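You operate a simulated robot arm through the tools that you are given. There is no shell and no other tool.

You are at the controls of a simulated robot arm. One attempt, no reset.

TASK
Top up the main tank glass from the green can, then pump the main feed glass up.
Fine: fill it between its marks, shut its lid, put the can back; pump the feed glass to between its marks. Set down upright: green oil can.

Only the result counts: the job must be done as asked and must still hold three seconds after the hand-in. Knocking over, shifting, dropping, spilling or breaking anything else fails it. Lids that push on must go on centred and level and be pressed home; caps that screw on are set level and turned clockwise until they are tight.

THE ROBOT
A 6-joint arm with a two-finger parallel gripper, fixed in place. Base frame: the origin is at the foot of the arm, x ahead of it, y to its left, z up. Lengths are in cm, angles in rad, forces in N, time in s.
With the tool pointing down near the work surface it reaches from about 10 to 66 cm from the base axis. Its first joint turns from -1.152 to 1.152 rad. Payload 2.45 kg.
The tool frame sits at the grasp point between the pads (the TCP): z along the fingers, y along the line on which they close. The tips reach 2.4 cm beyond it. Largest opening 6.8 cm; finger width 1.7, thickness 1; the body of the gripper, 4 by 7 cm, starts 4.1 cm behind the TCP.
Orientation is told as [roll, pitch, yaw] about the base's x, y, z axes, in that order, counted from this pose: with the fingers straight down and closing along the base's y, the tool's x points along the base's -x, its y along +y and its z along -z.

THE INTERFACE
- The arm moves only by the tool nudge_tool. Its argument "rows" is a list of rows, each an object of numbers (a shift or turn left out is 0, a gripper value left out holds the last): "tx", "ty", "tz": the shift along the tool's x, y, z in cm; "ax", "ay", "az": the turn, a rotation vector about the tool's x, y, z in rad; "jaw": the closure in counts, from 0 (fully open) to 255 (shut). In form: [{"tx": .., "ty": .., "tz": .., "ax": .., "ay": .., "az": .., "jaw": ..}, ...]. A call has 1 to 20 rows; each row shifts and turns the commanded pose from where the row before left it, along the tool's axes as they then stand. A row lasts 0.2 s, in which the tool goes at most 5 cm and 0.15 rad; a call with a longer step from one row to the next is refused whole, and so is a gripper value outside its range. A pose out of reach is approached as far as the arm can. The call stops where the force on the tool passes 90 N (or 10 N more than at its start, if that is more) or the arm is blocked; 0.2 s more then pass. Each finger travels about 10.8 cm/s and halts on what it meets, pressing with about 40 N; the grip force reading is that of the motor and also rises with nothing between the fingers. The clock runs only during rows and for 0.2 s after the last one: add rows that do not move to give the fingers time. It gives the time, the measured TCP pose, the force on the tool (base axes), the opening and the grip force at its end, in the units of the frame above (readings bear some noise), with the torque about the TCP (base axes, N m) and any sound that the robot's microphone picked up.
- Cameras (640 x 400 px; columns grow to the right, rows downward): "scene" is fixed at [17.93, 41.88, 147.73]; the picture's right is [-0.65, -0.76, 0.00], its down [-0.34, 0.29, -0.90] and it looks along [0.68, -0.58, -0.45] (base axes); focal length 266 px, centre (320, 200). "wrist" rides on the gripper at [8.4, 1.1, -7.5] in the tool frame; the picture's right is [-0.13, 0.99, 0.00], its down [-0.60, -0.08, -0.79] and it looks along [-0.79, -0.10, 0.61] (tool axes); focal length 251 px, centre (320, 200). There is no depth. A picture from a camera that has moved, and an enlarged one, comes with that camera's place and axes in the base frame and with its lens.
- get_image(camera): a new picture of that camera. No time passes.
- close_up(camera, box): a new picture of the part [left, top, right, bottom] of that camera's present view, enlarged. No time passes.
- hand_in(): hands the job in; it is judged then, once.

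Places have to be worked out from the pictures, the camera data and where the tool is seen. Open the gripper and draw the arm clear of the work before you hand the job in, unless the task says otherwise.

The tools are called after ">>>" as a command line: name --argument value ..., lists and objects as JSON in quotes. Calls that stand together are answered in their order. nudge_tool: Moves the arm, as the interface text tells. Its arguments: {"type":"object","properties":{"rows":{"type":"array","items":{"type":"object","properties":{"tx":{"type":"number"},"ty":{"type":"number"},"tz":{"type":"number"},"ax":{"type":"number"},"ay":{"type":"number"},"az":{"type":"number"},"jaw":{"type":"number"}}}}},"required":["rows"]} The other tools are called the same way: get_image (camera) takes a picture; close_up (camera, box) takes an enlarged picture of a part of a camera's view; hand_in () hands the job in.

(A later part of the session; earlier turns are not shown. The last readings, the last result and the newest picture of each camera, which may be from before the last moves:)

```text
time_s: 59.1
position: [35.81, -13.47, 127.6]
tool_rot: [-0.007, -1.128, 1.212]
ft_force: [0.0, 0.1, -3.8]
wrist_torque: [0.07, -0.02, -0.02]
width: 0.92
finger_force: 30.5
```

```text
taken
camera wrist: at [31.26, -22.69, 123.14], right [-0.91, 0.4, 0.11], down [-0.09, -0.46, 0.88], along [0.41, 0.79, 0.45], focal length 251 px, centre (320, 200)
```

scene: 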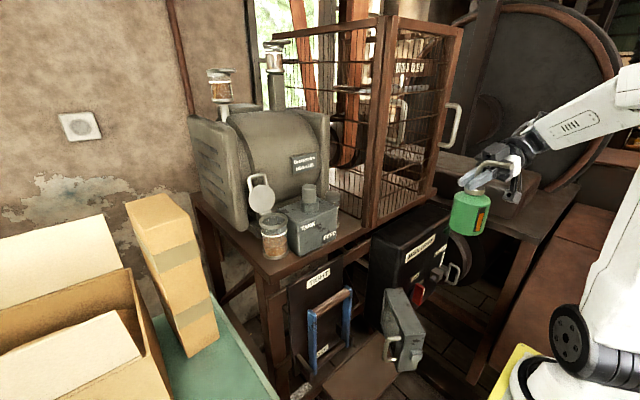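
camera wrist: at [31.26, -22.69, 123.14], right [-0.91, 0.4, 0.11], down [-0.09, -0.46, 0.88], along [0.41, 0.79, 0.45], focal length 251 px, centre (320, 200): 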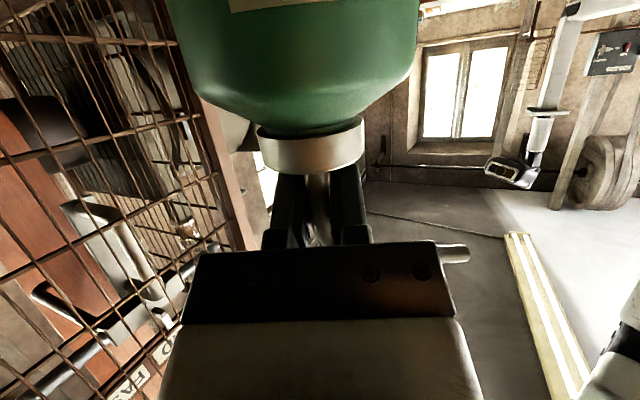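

Stable in the column. Descending again along the same clear column to just above board height.

>>> nudge_tool --rows '[{"tx": 3.75, "tz": 1.778}, {"tx": 3.75, "tz": 1.778}, {"tx": 3.75, "tz": 1.778}, {"tx": 3.75, "tz": 1.778}, {"tx": 3.75, "tz": 1.778}, {"tx": 3.75, "tz": 1.778}, {"tx": 3.75, "tz": 1.778}, {"tx": 3.75, "tz": 1.778}, {"tx": 3.75, "tz": 1.778}, {"tx": 3.75, "tz": 1.778}, {"tx": 3.75, "tz": 1.778}, {"tx": 3.75, "tz": 1.778}, {"tx": 3.0, "tz": 1.42}, {"tx": 2.7, "tz": 1.29}, {}]'

>>> get_image --camera "scene"

>>> get_image --camera "wrist"

```text
time_s: 62.4
position: [36.28, -13.31, 71.61]
tool_rot: [-0.008, -1.132, 1.21]
ft_force: [0.0, -0.5, -2.9]
wrist_torque: [0.01, 0.0, -0.01]
width: 0.92
finger_force: 30.7
```

```text
taken
```

scene: 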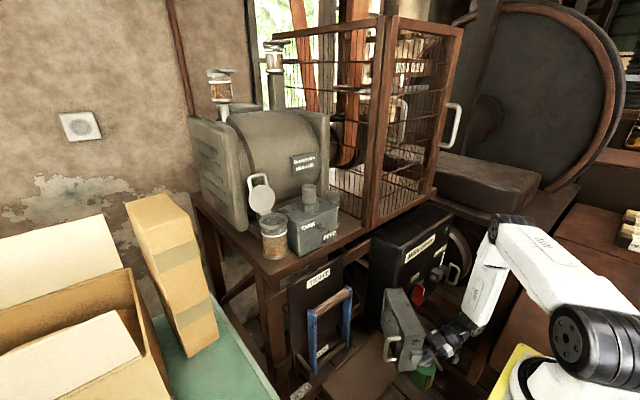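

```text
taken
camera wrist: at [31.66, -22.58, 67.11], right [-0.91, 0.41, 0.11], down [-0.09, -0.46, 0.88], along [0.41, 0.79, 0.45], focal length 251 px, centre (320, 200)
```

wrist: 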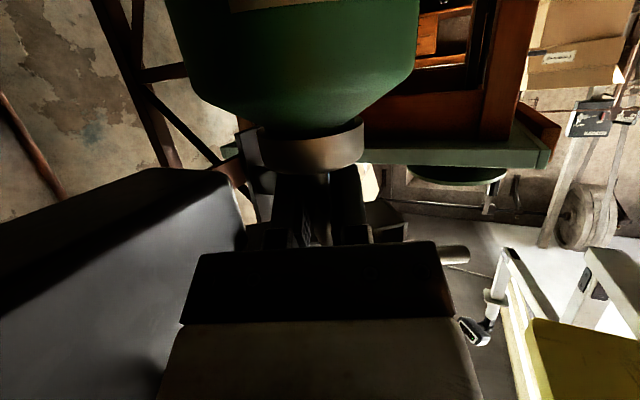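

Now shifting +x slightly and turning the heading back to 30° for entering above the board.

>>> nudge_tool --rows '[{"tx": -0.225, "ty": -1.4, "tz": 0.48}, {"tx": -0.225, "ty": -1.4, "tz": 0.48}, {"ax": 0.1264, "az": 0.0593}, {"ax": 0.1264, "az": 0.0593}, {"ax": 0.1264, "az": 0.0593}, {"ax": 0.1264, "az": 0.0593}, {"ax": 0.1264, "az": 0.0593}, {}]'

>>> get_image --camera "wrist"

>>> close_up --camera "scene" --box '[340, 260, 500, 400]'

```text
time_s: 64.2
position: [39.04, -13.44, 71.59]
tool_rot: [-0.008, -1.134, 0.514]
ft_force: [1.0, -0.2, -3.3]
wrist_torque: [0.03, -0.07, 0.0]
width: 0.92
finger_force: 30.6
```

```text
taken
camera wrist: at [29.62, -17.37, 67.1], right [-0.43, 0.89, 0.11], down [-0.37, -0.29, 0.88], along [0.82, 0.34, 0.45], focal length 251 px, centre (320, 200)
```

wrist: 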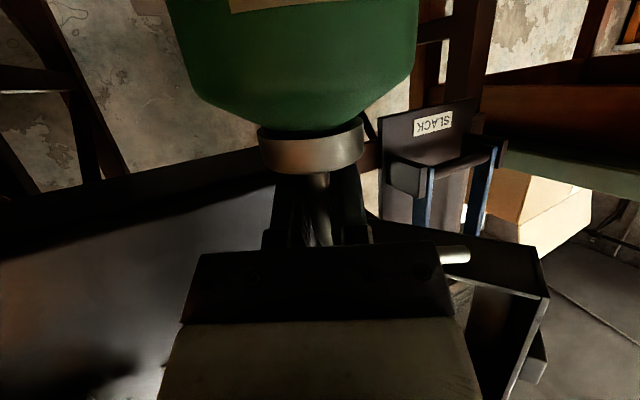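

```text
2.86 times, centred on (420, 330) of scene
camera zoom: at [17.94, 41.88, 147.73], right [-0.65, -0.76, 0.0], down [-0.34, 0.29, -0.9], along [0.68, -0.58, -0.45], focal length 761 px, centre (34, -171)
```

zoom: 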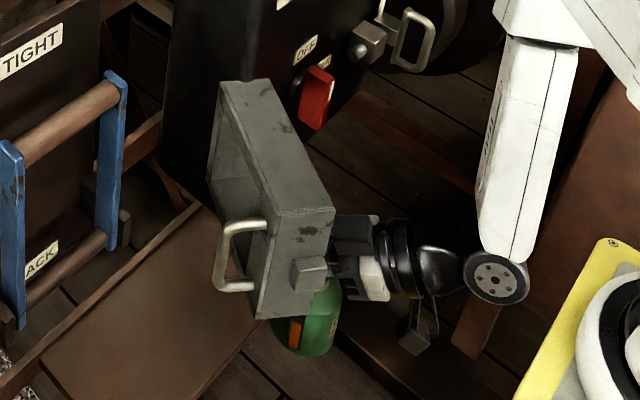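

Lowering to just above board height, then advancing 7 cm over the board.

>>> nudge_tool --rows '[{"tx": 1.63, "tz": 0.76}, {"tx": 1.58, "tz": 0.74}, {"tx": -0.592, "tz": 1.268}, {"tx": -0.592, "tz": 1.268}, {"tx": -0.592, "tz": 1.268}, {"tx": -0.592, "tz": 1.268}, {"tx": -0.592, "tz": 1.268}, {}]'

>>> close_up --camera "scene" --box '[340, 260, 500, 400]'

>>> get_image --camera "wrist"

```text
time_s: 66.0
position: [45.24, -10.01, 67.97]
tool_rot: [-0.007, -1.131, 0.512]
ft_force: [0.4, 0.9, -3.8]
wrist_torque: [0.03, -0.04, 0.0]
width: 0.9
finger_force: 31.1
```

```text
2.86 times, centred on (420, 330) of scene
camera zoom: at [17.94, 41.88, 147.73], right [-0.65, -0.76, 0.0], down [-0.34, 0.29, -0.9], along [0.68, -0.58, -0.45], focal length 761 px, centre (34, -171)
```

zoom: 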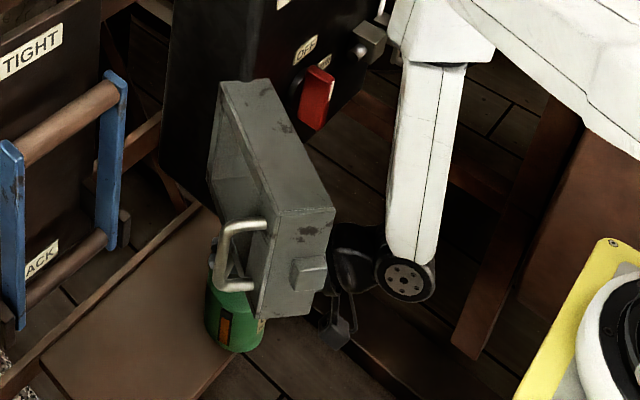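

```text
taken
camera wrist: at [35.78, -13.98, 63.53], right [-0.43, 0.89, 0.11], down [-0.37, -0.29, 0.88], along [0.82, 0.34, 0.45], focal length 251 px, centre (320, 200)
```

wrist: 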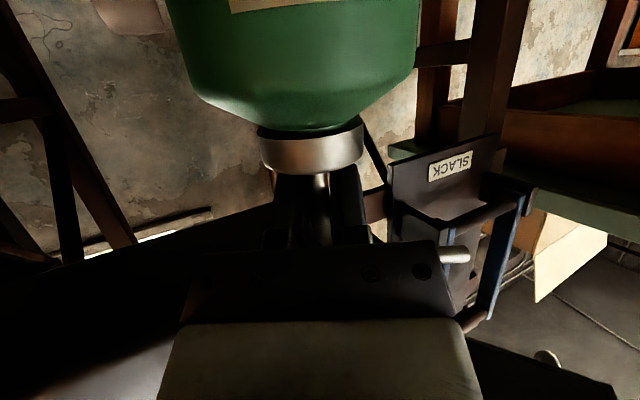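

Can is over the board. Advancing 0.7 cm more, then lowering in small steps until touchdown.

>>> nudge_tool --rows '[{"tx": -0.296, "tz": 0.634}, {"tx": 0.272, "tz": 0.127}, {"tx": 0.272, "tz": 0.127}, {}]'

>>> nudge_tool --rows '[{"tx": 0.18, "tz": 0.085}, {}]'

```text
time_s: 67.0
position: [45.84, -9.62, 67.45]
tool_rot: [-0.011, -1.136, 0.519]
ft_force: [-7.5, 2.5, 29.5]
wrist_torque: [-0.04, 0.11, -0.05]
width: 0.96
finger_force: 31.2
```

```text
time_s: 67.5
position: [45.76, -9.53, 67.31]
tool_rot: [-0.007, -1.136, 0.518]
ft_force: [-6.4, 1.0, 29.3]
wrist_torque: [-0.12, 0.09, -0.04]
width: 0.93
finger_force: 31.2
```

Touchdown (+29 N). Relieving slightly, then opening the fingers.

>>> nudge_tool --rows '[{"tx": -0.16, "tz": -0.075}, {"jaw": 0}, {}, {}, {}]'

>>> close_up --camera "wrist" --box '[200, 40, 460, 240]'

>>> close_up --camera "scene" --box '[340, 300, 440, 400]'

```text
time_s: 68.8
position: [45.79, -9.63, 67.32]
tool_rot: [-0.006, -1.133, 0.513]
ft_force: [-0.5, -0.1, -0.2]
wrist_torque: [0.01, 0.03, -0.03]
width: 6.8
finger_force: 0.2
```

```text
2.00 times, centred on (330, 140) of wrist
camera zoom: at [36.35, -13.66, 62.89], right [-0.43, 0.89, 0.11], down [-0.37, -0.29, 0.88], along [0.82, 0.34, 0.45], focal length 503 px, centre (300, 320)
```

zoom: 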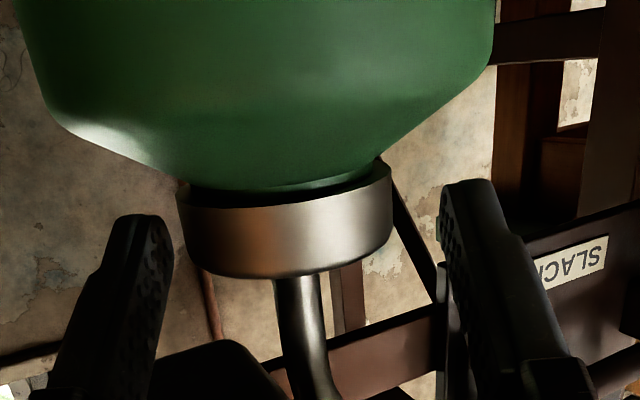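

```text
4.00 times, centred on (390, 350) of scene
camera zoom: at [17.93, 41.88, 147.73], right [-0.65, -0.76, 0.0], down [-0.34, 0.29, -0.9], along [0.68, -0.58, -0.45], focal length 1066 px, centre (40, -400)
```

zoom: 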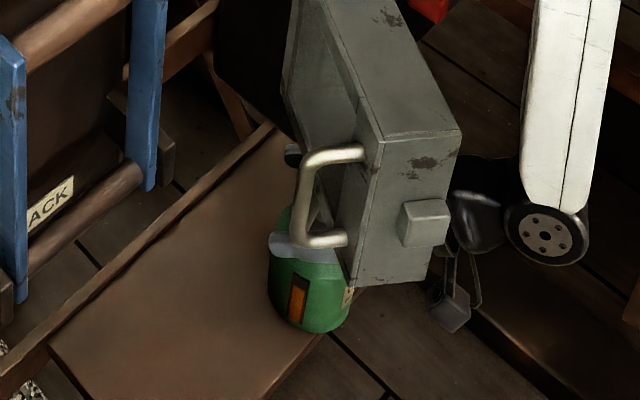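

The can stands stably on the board. Now lowering/backing the open fingers so the cap sits between the pads as before.

>>> nudge_tool --rows '[{"tx": 0.7, "tz": -0.45}, {"tx": 0.7, "tz": -0.45}, {"tx": 0.6, "tz": -0.43}, {}]'

>>> close_up --camera "wrist" --box '[200, 40, 460, 240]'

```text
time_s: 69.8
position: [44.08, -10.6, 66.16]
tool_rot: [-0.007, -1.134, 0.515]
ft_force: [-0.1, 0.1, -0.3]
wrist_torque: [0.0, 0.0, 0.02]
width: 6.79
finger_force: 0.0
```

```text
2.00 times, centred on (330, 140) of wrist
camera zoom: at [34.57, -14.64, 61.64], right [-0.43, 0.89, 0.11], down [-0.37, -0.29, 0.88], along [0.82, 0.34, 0.45], focal length 503 px, centre (300, 320)
```

zoom: 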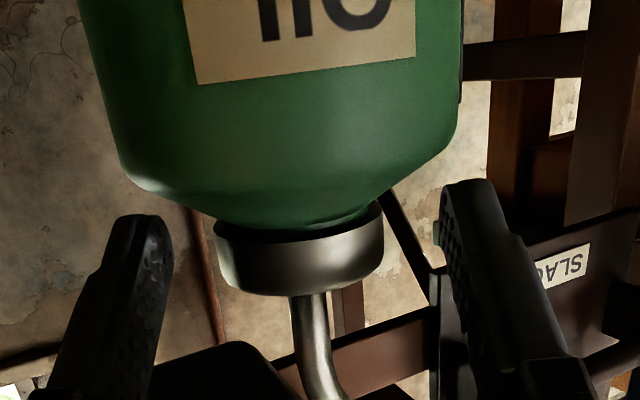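

Same geometry as the first grasp. Closing on the cap and checking the hold.

>>> nudge_tool --rows '[{"jaw": 255}, {}, {}, {}, {"tx": -0.45, "tz": -0.21}, {"tx": -0.36, "tz": -0.17}, {}]'

>>> get_image --camera "wrist"

>>> close_up --camera "scene" --box '[340, 280, 480, 400]'

```text
time_s: 71.3
position: [44.04, -10.5, 66.94]
tool_rot: [-0.008, -1.132, 0.515]
ft_force: [0.1, -0.2, -3.8]
wrist_torque: [0.03, 0.0, 0.04]
width: 3.15
finger_force: 39.7
```

```text
taken
camera wrist: at [34.58, -14.62, 62.52], right [-0.43, 0.89, 0.11], down [-0.37, -0.29, 0.88], along [0.82, 0.34, 0.45], focal length 251 px, centre (320, 200)
```

wrist: 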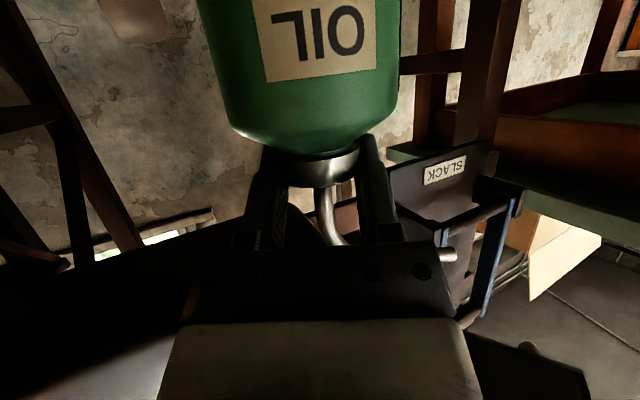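

```text
3.33 times, centred on (410, 340) of scene
camera zoom: at [17.94, 41.88, 147.73], right [-0.65, -0.76, 0.0], down [-0.34, 0.29, -0.9], along [0.68, -0.58, -0.45], focal length 888 px, centre (20, -267)
```

zoom: 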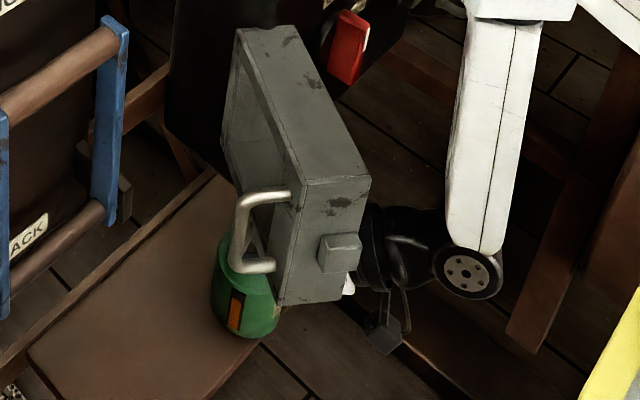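

Cap grip re-established (3.15 width, 3.8 N weight); the spout now sits ~79° left of the heading. Retreating, turning to heading 70°, and back to the column.

>>> nudge_tool --rows '[{"tx": 0.592, "tz": -1.268}, {"tx": 0.592, "tz": -1.268}, {"tx": 0.592, "tz": -1.268}, {"tx": 0.592, "tz": -1.268}, {"ax": -0.1264, "az": -0.0593}, {"ax": -0.1264, "az": -0.0593}, {"ax": -0.1264, "az": -0.0593}, {"ax": -0.1264, "az": -0.0593}, {"ax": -0.1264, "az": -0.0593}, {"tx": 0.223, "ty": 1.405, "tz": -0.475}, {"tx": 0.223, "ty": 1.405, "tz": -0.475}, {}]'

>>> get_image --camera "scene"

```text
time_s: 74.0
position: [36.09, -13.24, 67.01]
tool_rot: [-0.005, -1.131, 1.212]
ft_force: [-0.2, 0.4, -3.8]
wrist_torque: [-0.02, 0.01, 0.0]
width: 3.13
finger_force: 40.2
```

```text
taken
```

scene: 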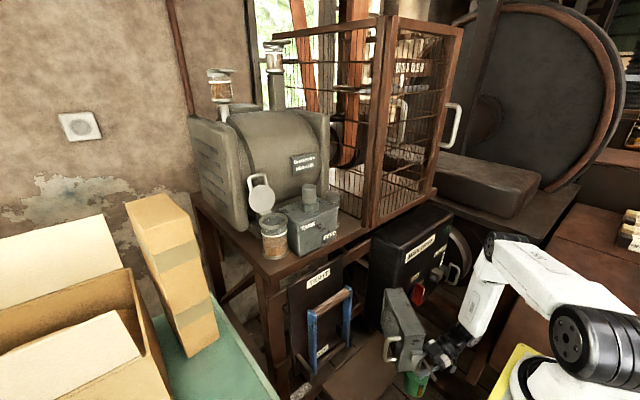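

Ascending the clear column to z ≈ 133.

>>> nudge_tool --rows '[{"tx": -3.984, "tz": -1.868}, {"tx": -3.984, "tz": -1.868}, {"tx": -3.984, "tz": -1.868}, {"tx": -3.984, "tz": -1.868}, {"tx": -3.984, "tz": -1.868}, {"tx": -3.984, "tz": -1.868}, {"tx": -3.984, "tz": -1.868}, {"tx": -3.984, "tz": -1.868}, {"tx": -3.984, "tz": -1.868}, {"tx": -3.984, "tz": -1.868}, {"tx": -3.984, "tz": -1.868}, {"tx": -3.984, "tz": -1.868}, {"tx": -3.984, "tz": -1.868}, {"tx": -3.984, "tz": -1.868}, {"tx": -3.984, "tz": -1.868}, {}]'

>>> get_image --camera "scene"

```text
time_s: 77.3
position: [35.87, -13.13, 132.97]
tool_rot: [-0.005, -1.132, 1.209]
ft_force: [-0.8, 0.1, -2.6]
wrist_torque: [-0.02, 0.03, 0.0]
width: 3.13
finger_force: 40.0
```

```text
taken
```

scene: 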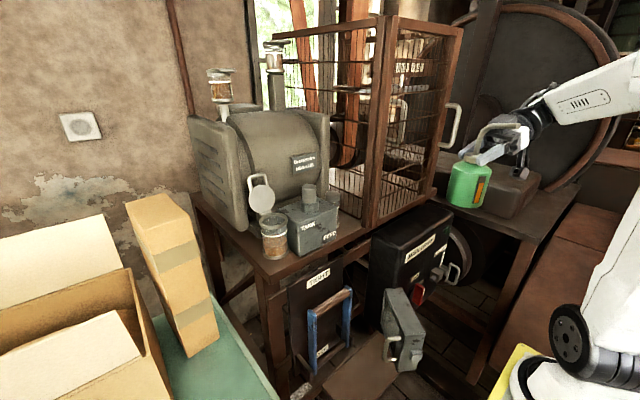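

Moving with heading held at 70° (wrist stays outside the near-base limit) across to the tank side, above the block and knob.

>>> nudge_tool --rows '[{"tx": -3.036, "ty": -0.471, "tz": 3.526}, {"tx": -3.036, "ty": -0.471, "tz": 3.526}, {"tx": -3.036, "ty": -0.471, "tz": 3.526}, {"tx": -3.036, "ty": -0.471, "tz": 3.526}, {}]'

>>> get_image --camera "scene"

>>> get_image --camera "wrist"

```text
time_s: 78.5
position: [44.24, 2.77, 137.93]
tool_rot: [-0.005, -1.131, 1.209]
ft_force: [-0.6, 0.0, -4.3]
wrist_torque: [-0.05, 0.01, -0.01]
width: 3.14
finger_force: 39.8
```

```text
taken
```

scene: 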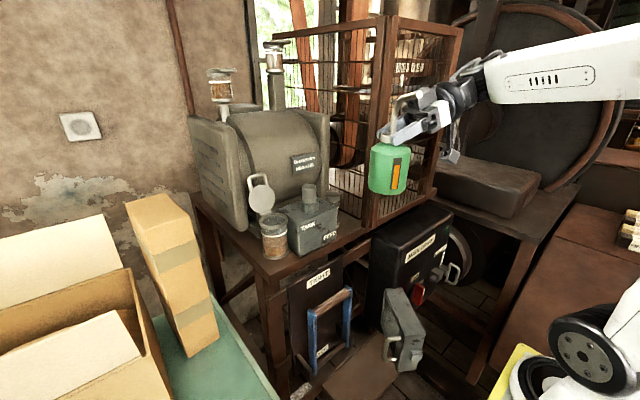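

```text
taken
camera wrist: at [39.56, -6.4, 133.51], right [-0.91, 0.41, 0.11], down [-0.09, -0.46, 0.88], along [0.41, 0.79, 0.45], focal length 251 px, centre (320, 200)
```

wrist: 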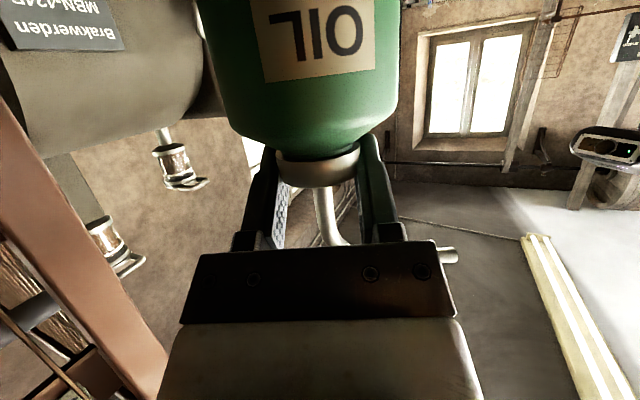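

Clear. Continuing to just over the block's front, at z≈140.

>>> nudge_tool --rows '[{"tx": -2.212, "ty": -0.411, "tz": 2.759}, {"tx": -2.212, "ty": -0.411, "tz": 2.759}, {"tx": -2.212, "ty": -0.411, "tz": 2.759}, {}]'

>>> get_image --camera "scene"

>>> get_image --camera "wrist"

```text
time_s: 79.5
position: [48.91, 12.04, 140.45]
tool_rot: [-0.005, -1.131, 1.211]
ft_force: [-0.8, -0.3, -3.4]
wrist_torque: [-0.01, -0.01, -0.02]
width: 3.12
finger_force: 39.9
```

```text
taken
```

scene: 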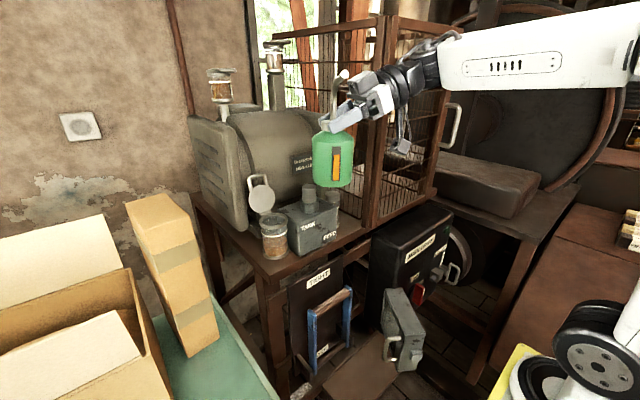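

```text
taken
camera wrist: at [44.38, 2.83, 135.99], right [-0.91, 0.41, 0.11], down [-0.09, -0.46, 0.88], along [0.41, 0.79, 0.45], focal length 251 px, centre (320, 200)
```

wrist: 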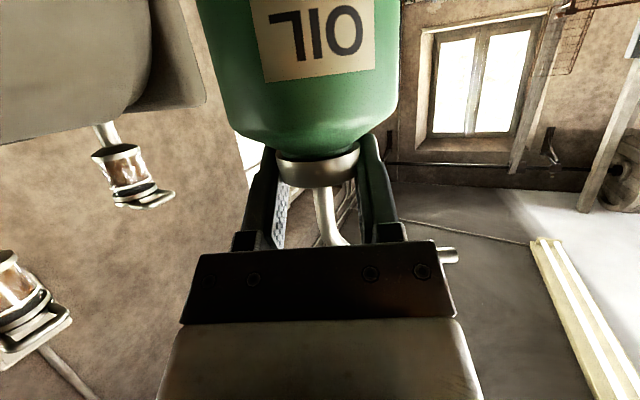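

Now turning the heading at this safe spot, in two halves, keeping the wrist at more than 37 cm from the base axis.

>>> nudge_tool --rows '[{"tx": -0.208, "ty": -0.498, "tz": 0.278, "ax": 0.133, "az": 0.0626}, {"tx": -0.238, "ty": -0.443, "tz": 0.34, "ax": 0.133, "az": 0.0626}, {"tx": -0.263, "ty": -0.379, "tz": 0.395, "ax": 0.133, "az": 0.0626}, {"tx": -0.285, "ty": -0.305, "tz": 0.441, "ax": 0.133, "az": 0.0626}, {}]'

>>> get_image --camera "scene"

```text
time_s: 80.8
position: [51.4, 12.51, 140.7]
tool_rot: [-0.002, -1.133, 0.619]
ft_force: [-0.5, 0.1, -3.8]
wrist_torque: [0.01, 0.01, 0.03]
width: 3.11
finger_force: 39.9
```

```text
taken
```

scene: 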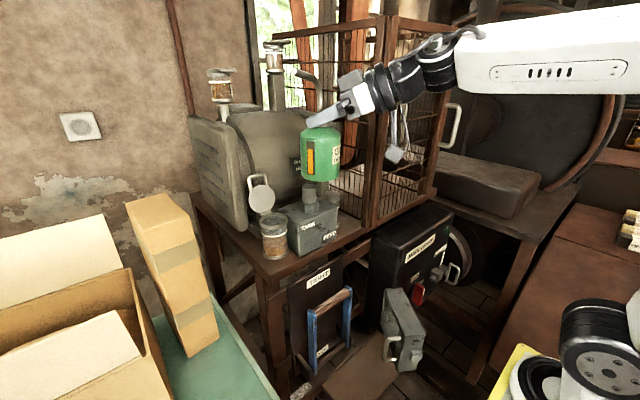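

No reach problem. Continuing the turn.

>>> nudge_tool --rows '[{"tx": -0.301, "ty": -0.226, "tz": 0.476, "ax": 0.133, "az": 0.0626}, {"tx": -0.313, "ty": -0.142, "tz": 0.501, "ax": 0.133, "az": 0.0626}, {"tx": -0.319, "ty": -0.055, "tz": 0.514, "ax": 0.133, "az": 0.0626}, {"ax": 0.133, "az": 0.0626}, {}]'

>>> get_image --camera "scene"

```text
time_s: 82.0
position: [52.45, 12.78, 140.87]
tool_rot: [0.0, -1.132, 0.377]
ft_force: [-0.2, -0.3, -3.7]
wrist_torque: [0.01, 0.0, 0.01]
width: 3.12
finger_force: 39.8
out of reach, approached as far as the arm can: row 2, 3, 4
```

```text
taken
```

scene: 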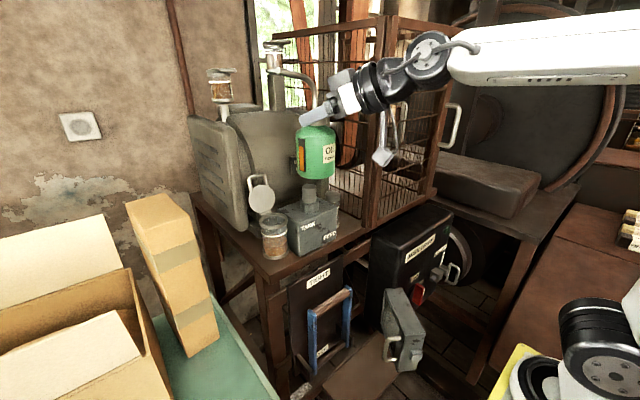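

The turn stalled near the radial direction – probably a wrist-joint limit (the wrist is bent the "other way" since the low pick-up). I'll turn back to ~45° heading, tip the tool upward (can leaning back, spout stays high), and then cross the radial direction with the tool above the forearm line. First the turn back and tip-up.

>>> nudge_tool --rows '[{"ax": -0.1176, "az": -0.0553}, {"ax": -0.1176, "az": -0.0553}, {"ax": -0.1176, "az": -0.0553}, {}]'

>>> close_up --camera "scene" --box '[240, 40, 460, 260]'

```text
time_s: 83.0
position: [52.43, 12.79, 140.75]
tool_rot: [-0.002, -1.133, 0.77]
ft_force: [0.0, -0.2, -3.1]
wrist_torque: [-0.03, 0.03, -0.01]
width: 3.12
finger_force: 39.8
```

```text
1.82 times, centred on (350, 150) of scene
camera zoom: at [17.94, 41.88, 147.73], right [-0.65, -0.76, 0.0], down [-0.34, 0.29, -0.9], along [0.68, -0.58, -0.45], focal length 484 px, centre (266, 291)
```

zoom: 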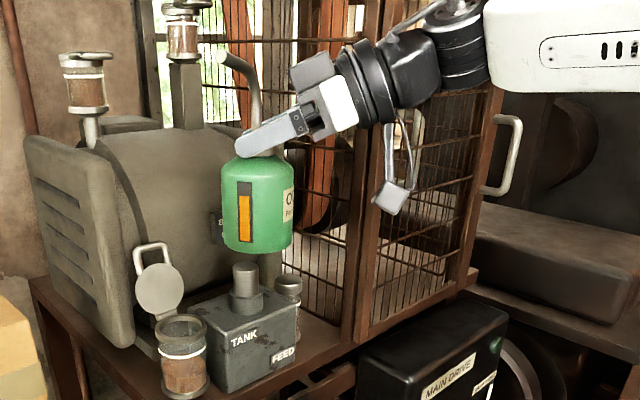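

Tipping the tool up by ~32° (can leans back).

>>> nudge_tool --rows '[{"ay": -0.1375, "tx": -0.4}, {"ay": -0.1375, "tx": -0.4}, {"ay": -0.1375}, {"ay": -0.1375}, {"ay": -0.1}, {}]'

>>> close_up --camera "scene" --box '[240, 40, 460, 260]'

```text
time_s: 84.3
position: [52.75, 12.95, 141.6]
tool_rot: [-3.137, -1.358, -2.381]
ft_force: [0.6, 0.3, -3.4]
wrist_torque: [-0.1, 0.1, 0.0]
width: 3.11
finger_force: 40.0
```

```text
1.82 times, centred on (350, 150) of scene
camera zoom: at [17.94, 41.88, 147.73], right [-0.65, -0.76, 0.0], down [-0.34, 0.29, -0.9], along [0.68, -0.58, -0.45], focal length 484 px, centre (266, 291)
```

zoom: 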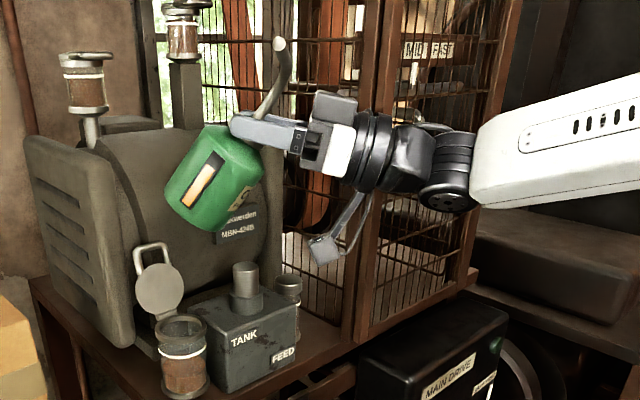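

Tool now points ~12° upward, can leaning back safely. Turning the heading across the radial direction, watching for reach flags.

>>> nudge_tool --rows '[{"ax": 0.1369, "az": -0.0295}, {"ax": 0.1369, "az": -0.0295}, {"ax": 0.1369, "az": -0.0295}, {}]'

>>> nudge_tool --rows '[{"ax": 0.1369, "az": -0.0295}, {}]'

```text
time_s: 85.3
position: [52.72, 13.04, 141.55]
tool_rot: [-3.134, -1.359, -2.803]
ft_force: [-0.2, -0.3, -3.0]
wrist_torque: [-0.06, 0.13, 0.01]
width: 3.12
finger_force: 40.1
```

```text
time_s: 86.0
position: [52.69, 13.02, 141.59]
tool_rot: [-3.137, -1.359, -2.942]
ft_force: [0.5, 1.2, -3.3]
wrist_torque: [-0.02, 0.19, -0.03]
width: 3.12
finger_force: 39.9
```

It crosses without reach problems. Continuing the turn to about -49° heading.

>>> nudge_tool --rows '[{"ax": 0.1369, "az": -0.0295}, {"ax": 0.1369, "az": -0.0295}, {"ax": 0.1369, "az": -0.0295}, {"ax": 0.1369, "az": -0.0295}, {}]'

>>> get_image --camera "scene"

```text
time_s: 87.2
position: [52.59, 13.04, 141.5]
tool_rot: [-3.137, -1.358, 2.781]
ft_force: [0.7, -0.1, -4.1]
wrist_torque: [0.07, 0.12, -0.03]
width: 3.14
finger_force: 40.0
```

```text
taken
```

scene: 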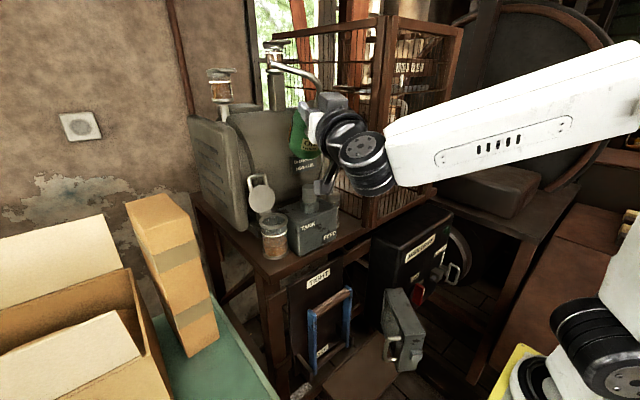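

Good, heading is now -21°. Turning to -34° and levelling the can again (tool back to 25° below horizontal).

>>> nudge_tool --rows '[{"ax": 0.1134, "az": -0.0244}, {"ax": 0.1134, "az": -0.0244}, {"ay": 0.13}, {"ay": 0.13}, {"ay": 0.13}, {"ay": 0.13}, {"ay": 0.13}, {}]'

>>> get_image --camera "wrist"

>>> close_up --camera "scene" --box '[220, 40, 440, 260]'

```text
time_s: 89.0
position: [52.65, 13.08, 141.53]
tool_rot: [-0.001, -1.132, -0.585]
ft_force: [0.4, 0.0, -3.2]
wrist_torque: [0.04, 0.01, -0.01]
width: 3.11
finger_force: 39.7
```

```text
taken
camera wrist: at [44.8, 19.68, 137.15], right [0.59, 0.8, 0.12], down [-0.43, 0.19, 0.88], along [0.68, -0.57, 0.45], focal length 251 px, centre (320, 200)
```

wrist: 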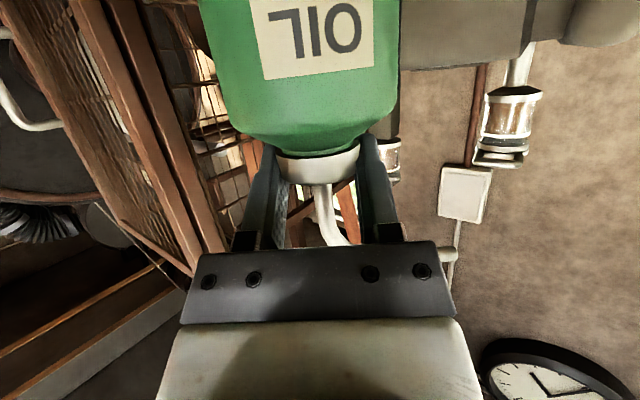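

```text
1.82 times, centred on (330, 150) of scene
camera zoom: at [17.94, 41.88, 147.73], right [-0.65, -0.76, 0.0], down [-0.34, 0.29, -0.9], along [0.68, -0.58, -0.45], focal length 484 px, centre (302, 291)
```

zoom: 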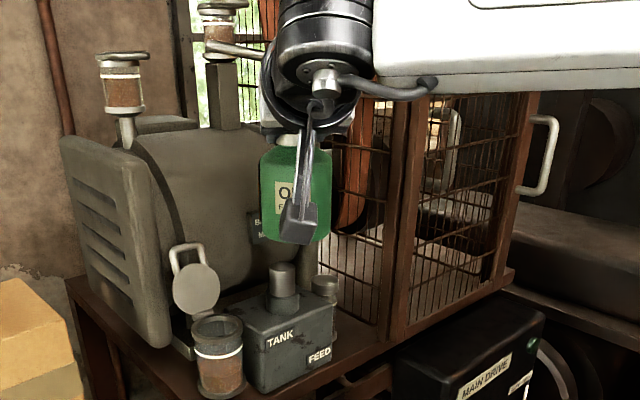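

Level again at heading -33°. Triangulation puts the spout tip at (58.25, 17.95, 147.7), i.e. 7.25 cm out and 6.55 cm above the cap's centre, pointing at yaw 47° – nearly over the glass mouth (58.1, 19.6). Now a first 30° tilt pivoting about the tip while lowering it to z≈137 over the glass.

>>> nudge_tool --rows '[{"tx": 1.658, "ty": -0.405, "tz": 0.361, "ax": 0.0545, "ay": 0.021, "az": -0.1161}, {"tx": 1.582, "ty": -0.064, "tz": 0.387, "ax": 0.0545, "ay": 0.021, "az": -0.1161}, {"tx": 1.466, "ty": 0.266, "tz": 0.392, "ax": 0.0545, "ay": 0.021, "az": -0.1161}, {"tx": 1.313, "ty": 0.58, "tz": 0.377, "ax": 0.0545, "ay": 0.021, "az": -0.1161}, {}]'

>>> get_image --camera "wrist"

>>> close_up --camera "scene" --box '[220, 40, 440, 260]'

```text
time_s: 90.2
position: [51.15, 13.06, 135.36]
tool_rot: [-0.839, -0.852, 0.135]
ft_force: [0.6, 0.0, -3.3]
wrist_torque: [0.08, -0.06, 0.02]
width: 3.1
finger_force: 39.6
```

```text
taken
camera wrist: at [41.83, 18.26, 131.81], right [0.55, 0.74, -0.39], down [-0.12, 0.53, 0.84], along [0.83, -0.41, 0.37], focal length 251 px, centre (320, 200)
```

wrist: 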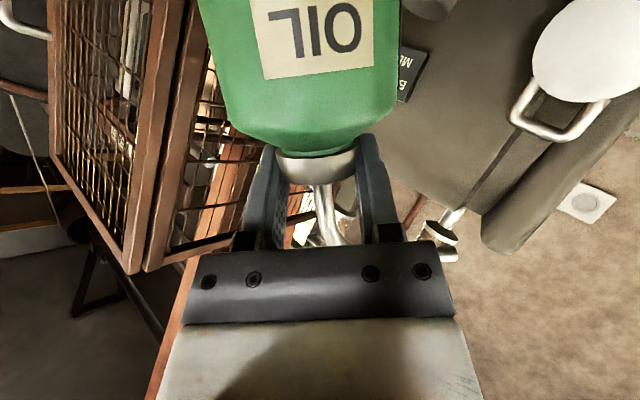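

```text
1.82 times, centred on (330, 150) of scene
camera zoom: at [17.94, 41.88, 147.73], right [-0.65, -0.76, 0.0], down [-0.34, 0.29, -0.9], along [0.68, -0.58, -0.45], focal length 484 px, centre (302, 291)
```

zoom: 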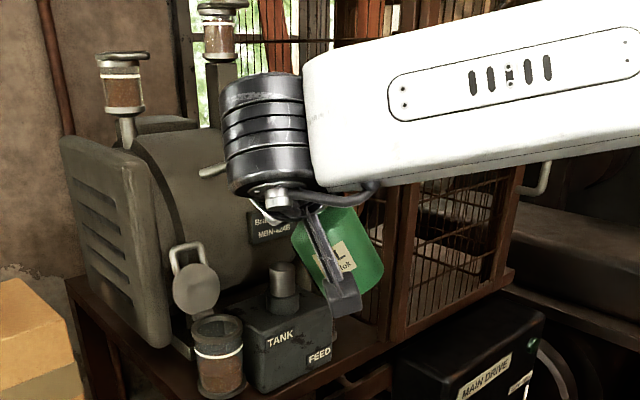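

The tip is where predicted. Lowering straight down 8 cm at this tilt.

>>> nudge_tool --rows '[{"tx": 1.503, "ty": 0.981, "tz": 0.883}, {"tx": 1.503, "ty": 0.981, "tz": 0.883}, {"tx": 1.503, "ty": 0.981, "tz": 0.883}, {"tx": 1.503, "ty": 0.981, "tz": 0.883}, {}]'

>>> get_image --camera "wrist"

>>> close_up --camera "scene" --box '[220, 100, 400, 270]'

```text
time_s: 91.3
position: [51.14, 13.1, 127.45]
tool_rot: [-0.839, -0.852, 0.135]
ft_force: [0.2, 0.3, -3.5]
wrist_torque: [0.09, -0.01, 0.0]
width: 3.14
finger_force: 40.1
```

```text
taken
camera wrist: at [41.84, 18.32, 123.86], right [0.55, 0.74, -0.39], down [-0.12, 0.53, 0.84], along [0.83, -0.41, 0.37], focal length 251 px, centre (320, 200)
```

wrist: 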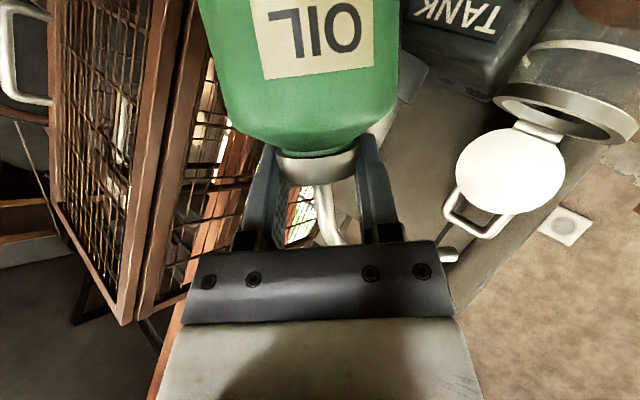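

```text
2.35 times, centred on (310, 185) of scene
camera zoom: at [17.94, 41.88, 147.73], right [-0.65, -0.76, 0.0], down [-0.34, 0.29, -0.9], along [0.68, -0.58, -0.45], focal length 627 px, centre (344, 235)
```

zoom: 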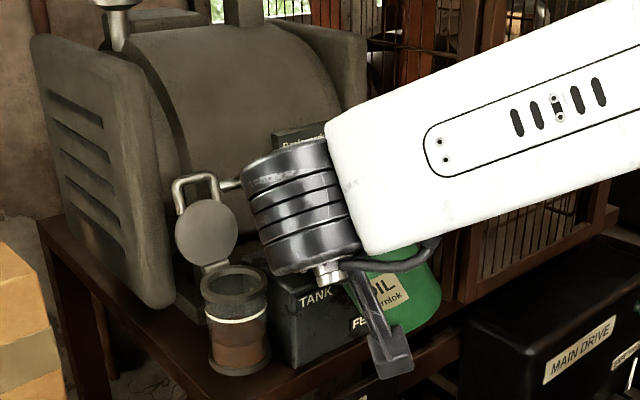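

Tip confirmed at (58.1, 19.7, 129.2). Tilting further to ~41° while lowering the tip toward the mouth.

>>> nudge_tool --rows '[{"tx": 0.989, "ty": 0.26, "tz": 0.534, "ax": 0.0419, "ay": 0.0162, "az": -0.0893}, {"tx": 0.891, "ty": 0.443, "tz": 0.521, "ax": 0.0419, "ay": 0.0162, "az": -0.0893}]'

>>> get_image --camera "wrist"

>>> close_up --camera "scene" --box '[220, 130, 360, 270]'

```text
time_s: 92.0
position: [50.8, 12.75, 125.18]
tool_rot: [-1.004, -0.689, 0.249]
ft_force: [0.0, -0.7, -3.4]
wrist_torque: [0.09, -0.08, -0.04]
width: 3.14
finger_force: 40.0
```

```text
taken
camera wrist: at [41.05, 17.39, 122.22], right [0.48, 0.67, -0.56], down [-0.01, 0.65, 0.76], along [0.88, -0.36, 0.31], focal length 251 px, centre (320, 200)
```

wrist: 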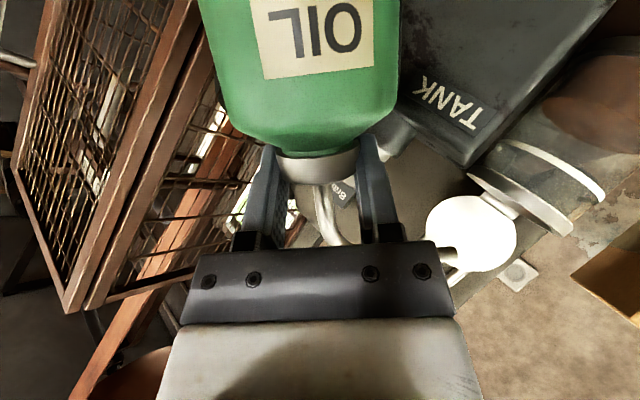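

```text
2.86 times, centred on (290, 200) of scene
camera zoom: at [17.94, 41.88, 147.73], right [-0.65, -0.76, 0.0], down [-0.34, 0.29, -0.9], along [0.68, -0.58, -0.45], focal length 761 px, centre (406, 200)
```

zoom: 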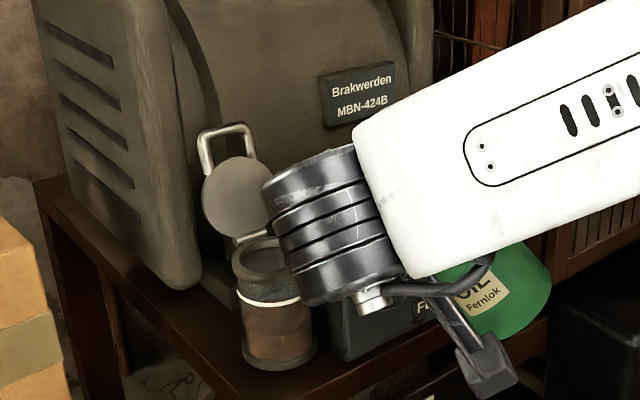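

The arm hides the tip from the scene camera; zooming on the glass to track its level.

>>> close_up --camera "scene" --box '[255, 215, 305, 265]'

>>> close_up --camera "wrist" --box '[380, 60, 640, 300]'

```text
8.00 times, centred on (280, 240) of scene
camera zoom: at [17.94, 41.88, 147.73], right [-0.65, -0.76, 0.0], down [-0.34, 0.29, -0.9], along [0.68, -0.58, -0.45], focal length 2131 px, centre (640, -120)
```

zoom: 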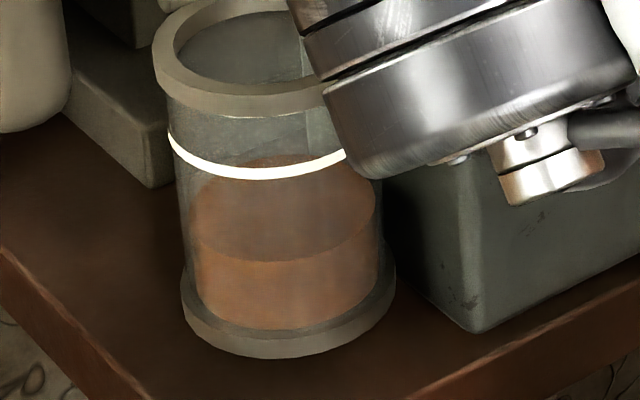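

```text
1.67 times, centred on (510, 180) of wrist
camera zoom: at [41.05, 17.39, 122.22], right [0.48, 0.67, -0.56], down [-0.01, 0.65, 0.76], along [0.88, -0.36, 0.31], focal length 419 px, centre (3, 233)
```

zoom: 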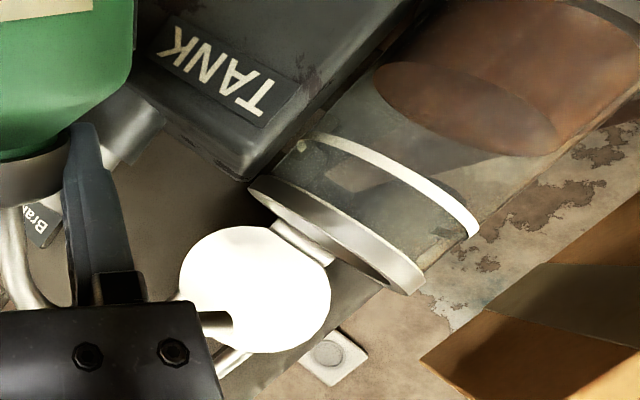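

Level unchanged so far. Tilting on to ~53°, holding the tip just above the mouth.

>>> nudge_tool --rows '[{"tx": 0.778, "ty": 0.616, "tz": 0.499, "ax": 0.0419, "ay": 0.0162, "az": -0.0893}, {"tx": -0.667, "ty": -0.57, "tz": -0.416, "ax": 0.0419, "ay": 0.0162, "az": -0.0893}]'

>>> close_up --camera "scene" --box '[255, 215, 305, 265]'

>>> get_image --camera "wrist"

```text
time_s: 92.5
position: [50.87, 12.84, 125.04]
tool_rot: [-1.127, -0.516, 0.32]
ft_force: [-0.2, 0.9, -3.2]
wrist_torque: [0.13, -0.07, -0.01]
width: 3.1
finger_force: 40.3
```

```text
8.00 times, centred on (280, 240) of scene
camera zoom: at [17.94, 41.88, 147.73], right [-0.65, -0.76, 0.0], down [-0.34, 0.29, -0.9], along [0.68, -0.58, -0.45], focal length 2131 px, centre (640, -120)
```

zoom: 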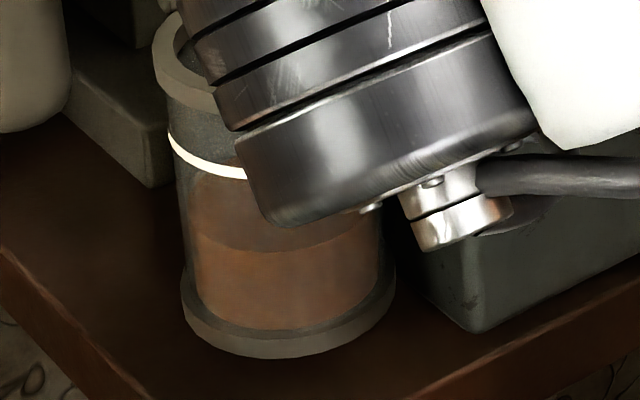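

```text
taken
camera wrist: at [40.7, 17.03, 122.81], right [0.39, 0.58, -0.72], down [0.09, 0.75, 0.66], along [0.91, -0.32, 0.24], focal length 251 px, centre (320, 200)
```

wrist: 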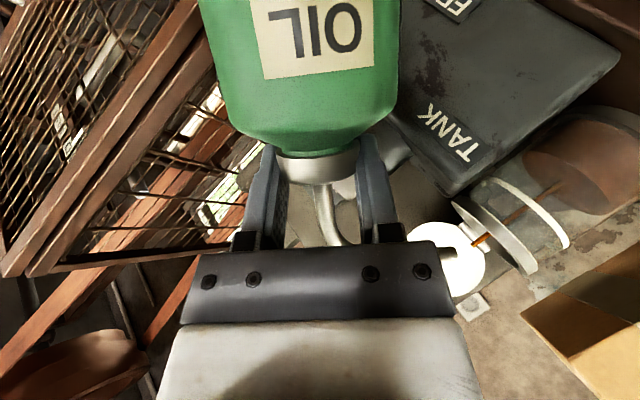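

Oil is flowing into the glass. Zooming on the stream to verify its position.

>>> close_up --camera "wrist" --box '[400, 100, 640, 300]'

```text
2.00 times, centred on (520, 200) of wrist
camera zoom: at [40.7, 17.03, 122.81], right [0.39, 0.58, -0.72], down [0.09, 0.75, 0.66], along [0.91, -0.32, 0.24], focal length 503 px, centre (-80, 200)
```

zoom: 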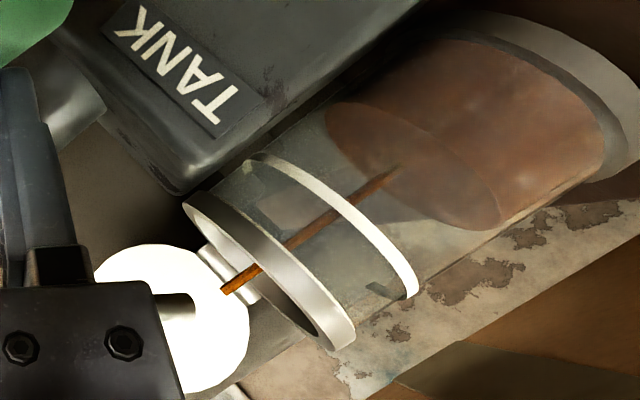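

The stream falls right in the middle. Holding for a moment and checking the level rise.

>>> nudge_tool --rows '[{}, {}]'

>>> close_up --camera "scene" --box '[255, 215, 305, 265]'

>>> close_up --camera "wrist" --box '[400, 100, 640, 300]'

```text
time_s: 93.2
position: [50.85, 12.68, 125.09]
tool_rot: [-1.126, -0.519, 0.319]
ft_force: [0.4, -0.5, -3.7]
wrist_torque: [0.13, -0.09, -0.01]
width: 3.12
finger_force: 40.1
```

```text
8.00 times, centred on (280, 240) of scene
camera zoom: at [17.94, 41.88, 147.73], right [-0.65, -0.76, 0.0], down [-0.34, 0.29, -0.9], along [0.68, -0.58, -0.45], focal length 2131 px, centre (640, -120)
```

zoom: 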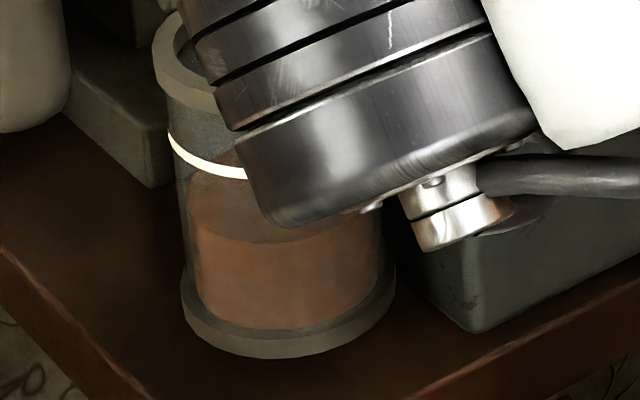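

```text
2.00 times, centred on (520, 200) of wrist
camera zoom: at [40.7, 17.04, 122.8], right [0.39, 0.58, -0.71], down [0.09, 0.75, 0.66], along [0.91, -0.32, 0.24], focal length 503 px, centre (-80, 200)
```

zoom: 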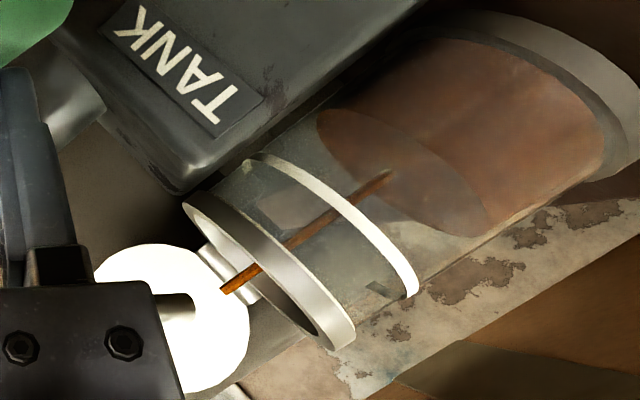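

Level rises ~0.5 cm/s, about 1.9 cm still to go. Holding 1.6 s more.

>>> nudge_tool --rows '[{}, {}, {}, {}, {}, {}, {}, {}]'

>>> close_up --camera "scene" --box '[255, 215, 305, 265]'

>>> close_up --camera "wrist" --box '[400, 100, 640, 300]'

```text
time_s: 95.0
position: [50.8, 12.66, 125.1]
tool_rot: [-1.127, -0.518, 0.318]
ft_force: [0.1, 0.9, -3.8]
wrist_torque: [0.14, -0.11, -0.03]
width: 3.12
finger_force: 40.2
```

```text
8.00 times, centred on (280, 240) of scene
camera zoom: at [17.94, 41.88, 147.73], right [-0.65, -0.76, 0.0], down [-0.34, 0.29, -0.9], along [0.68, -0.58, -0.45], focal length 2131 px, centre (640, -120)
```

zoom: 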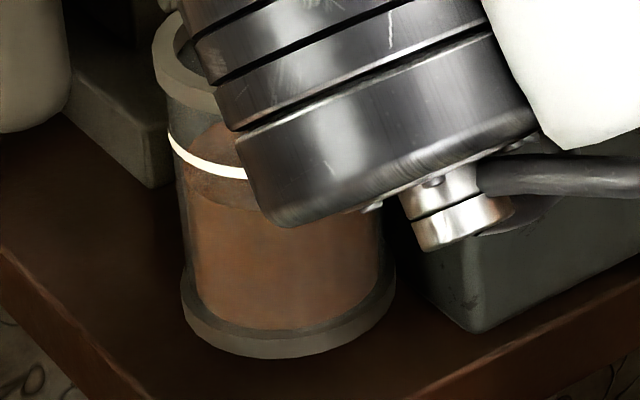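

```text
2.00 times, centred on (520, 200) of wrist
camera zoom: at [40.7, 17.04, 122.8], right [0.39, 0.58, -0.71], down [0.09, 0.75, 0.66], along [0.91, -0.32, 0.24], focal length 503 px, centre (-80, 200)
```

zoom: 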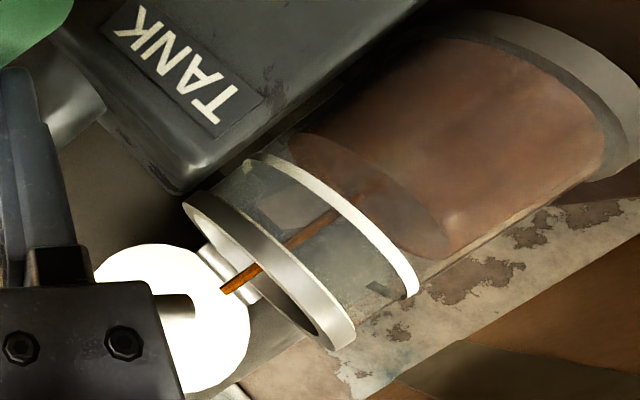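

About 1 cm still to go to the band. Holding 1.6 s more.

>>> nudge_tool --rows '[{}, {}, {}, {}, {}, {}, {}]'

>>> close_up --camera "scene" --box '[255, 215, 305, 265]'

>>> close_up --camera "wrist" --box '[400, 100, 640, 300]'

```text
time_s: 96.5
position: [50.85, 12.8, 125.03]
tool_rot: [-1.128, -0.518, 0.32]
ft_force: [-0.8, 0.6, -2.8]
wrist_torque: [0.13, -0.08, 0.0]
width: 3.11
finger_force: 40.2
```

```text
8.00 times, centred on (280, 240) of scene
camera zoom: at [17.94, 41.88, 147.73], right [-0.65, -0.76, 0.0], down [-0.34, 0.29, -0.9], along [0.68, -0.58, -0.45], focal length 2131 px, centre (640, -120)
```

zoom: 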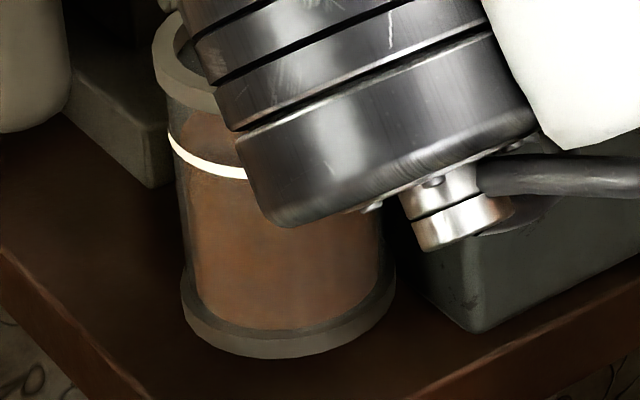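

```text
2.00 times, centred on (520, 200) of wrist
camera zoom: at [40.7, 17.04, 122.8], right [0.39, 0.58, -0.71], down [0.09, 0.75, 0.66], along [0.91, -0.32, 0.24], focal length 503 px, centre (-80, 200)
```

zoom: 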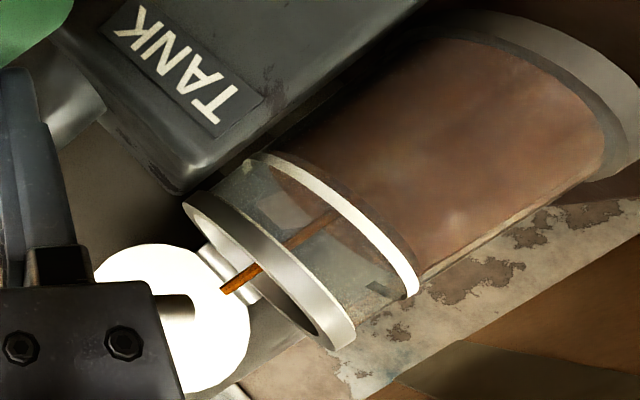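

Close to the band now. Zooming tightly on both views.

>>> close_up --camera "scene" --box '[264, 226, 292, 246]'

>>> close_up --camera "wrist" --box '[480, 160, 580, 230]'

```text
16.00 times, centred on (278, 236) of scene
camera zoom: at [17.94, 41.88, 147.73], right [-0.65, -0.76, 0.0], down [-0.34, 0.29, -0.9], along [0.68, -0.58, -0.45], focal length 4262 px, centre (992, -376)
```

zoom: 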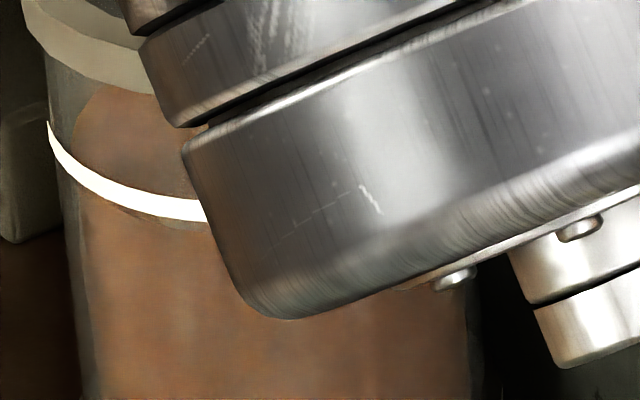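

```text
5.71 times, centred on (530, 195) of wrist
camera zoom: at [40.7, 17.04, 122.8], right [0.39, 0.58, -0.71], down [0.09, 0.75, 0.66], along [0.91, -0.32, 0.24], focal length 1437 px, centre (-880, 229)
```

zoom: 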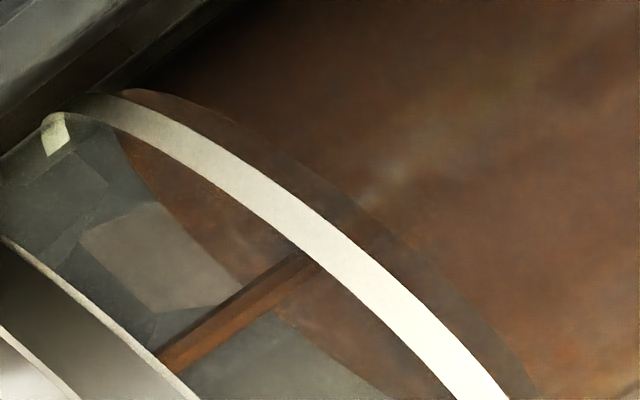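

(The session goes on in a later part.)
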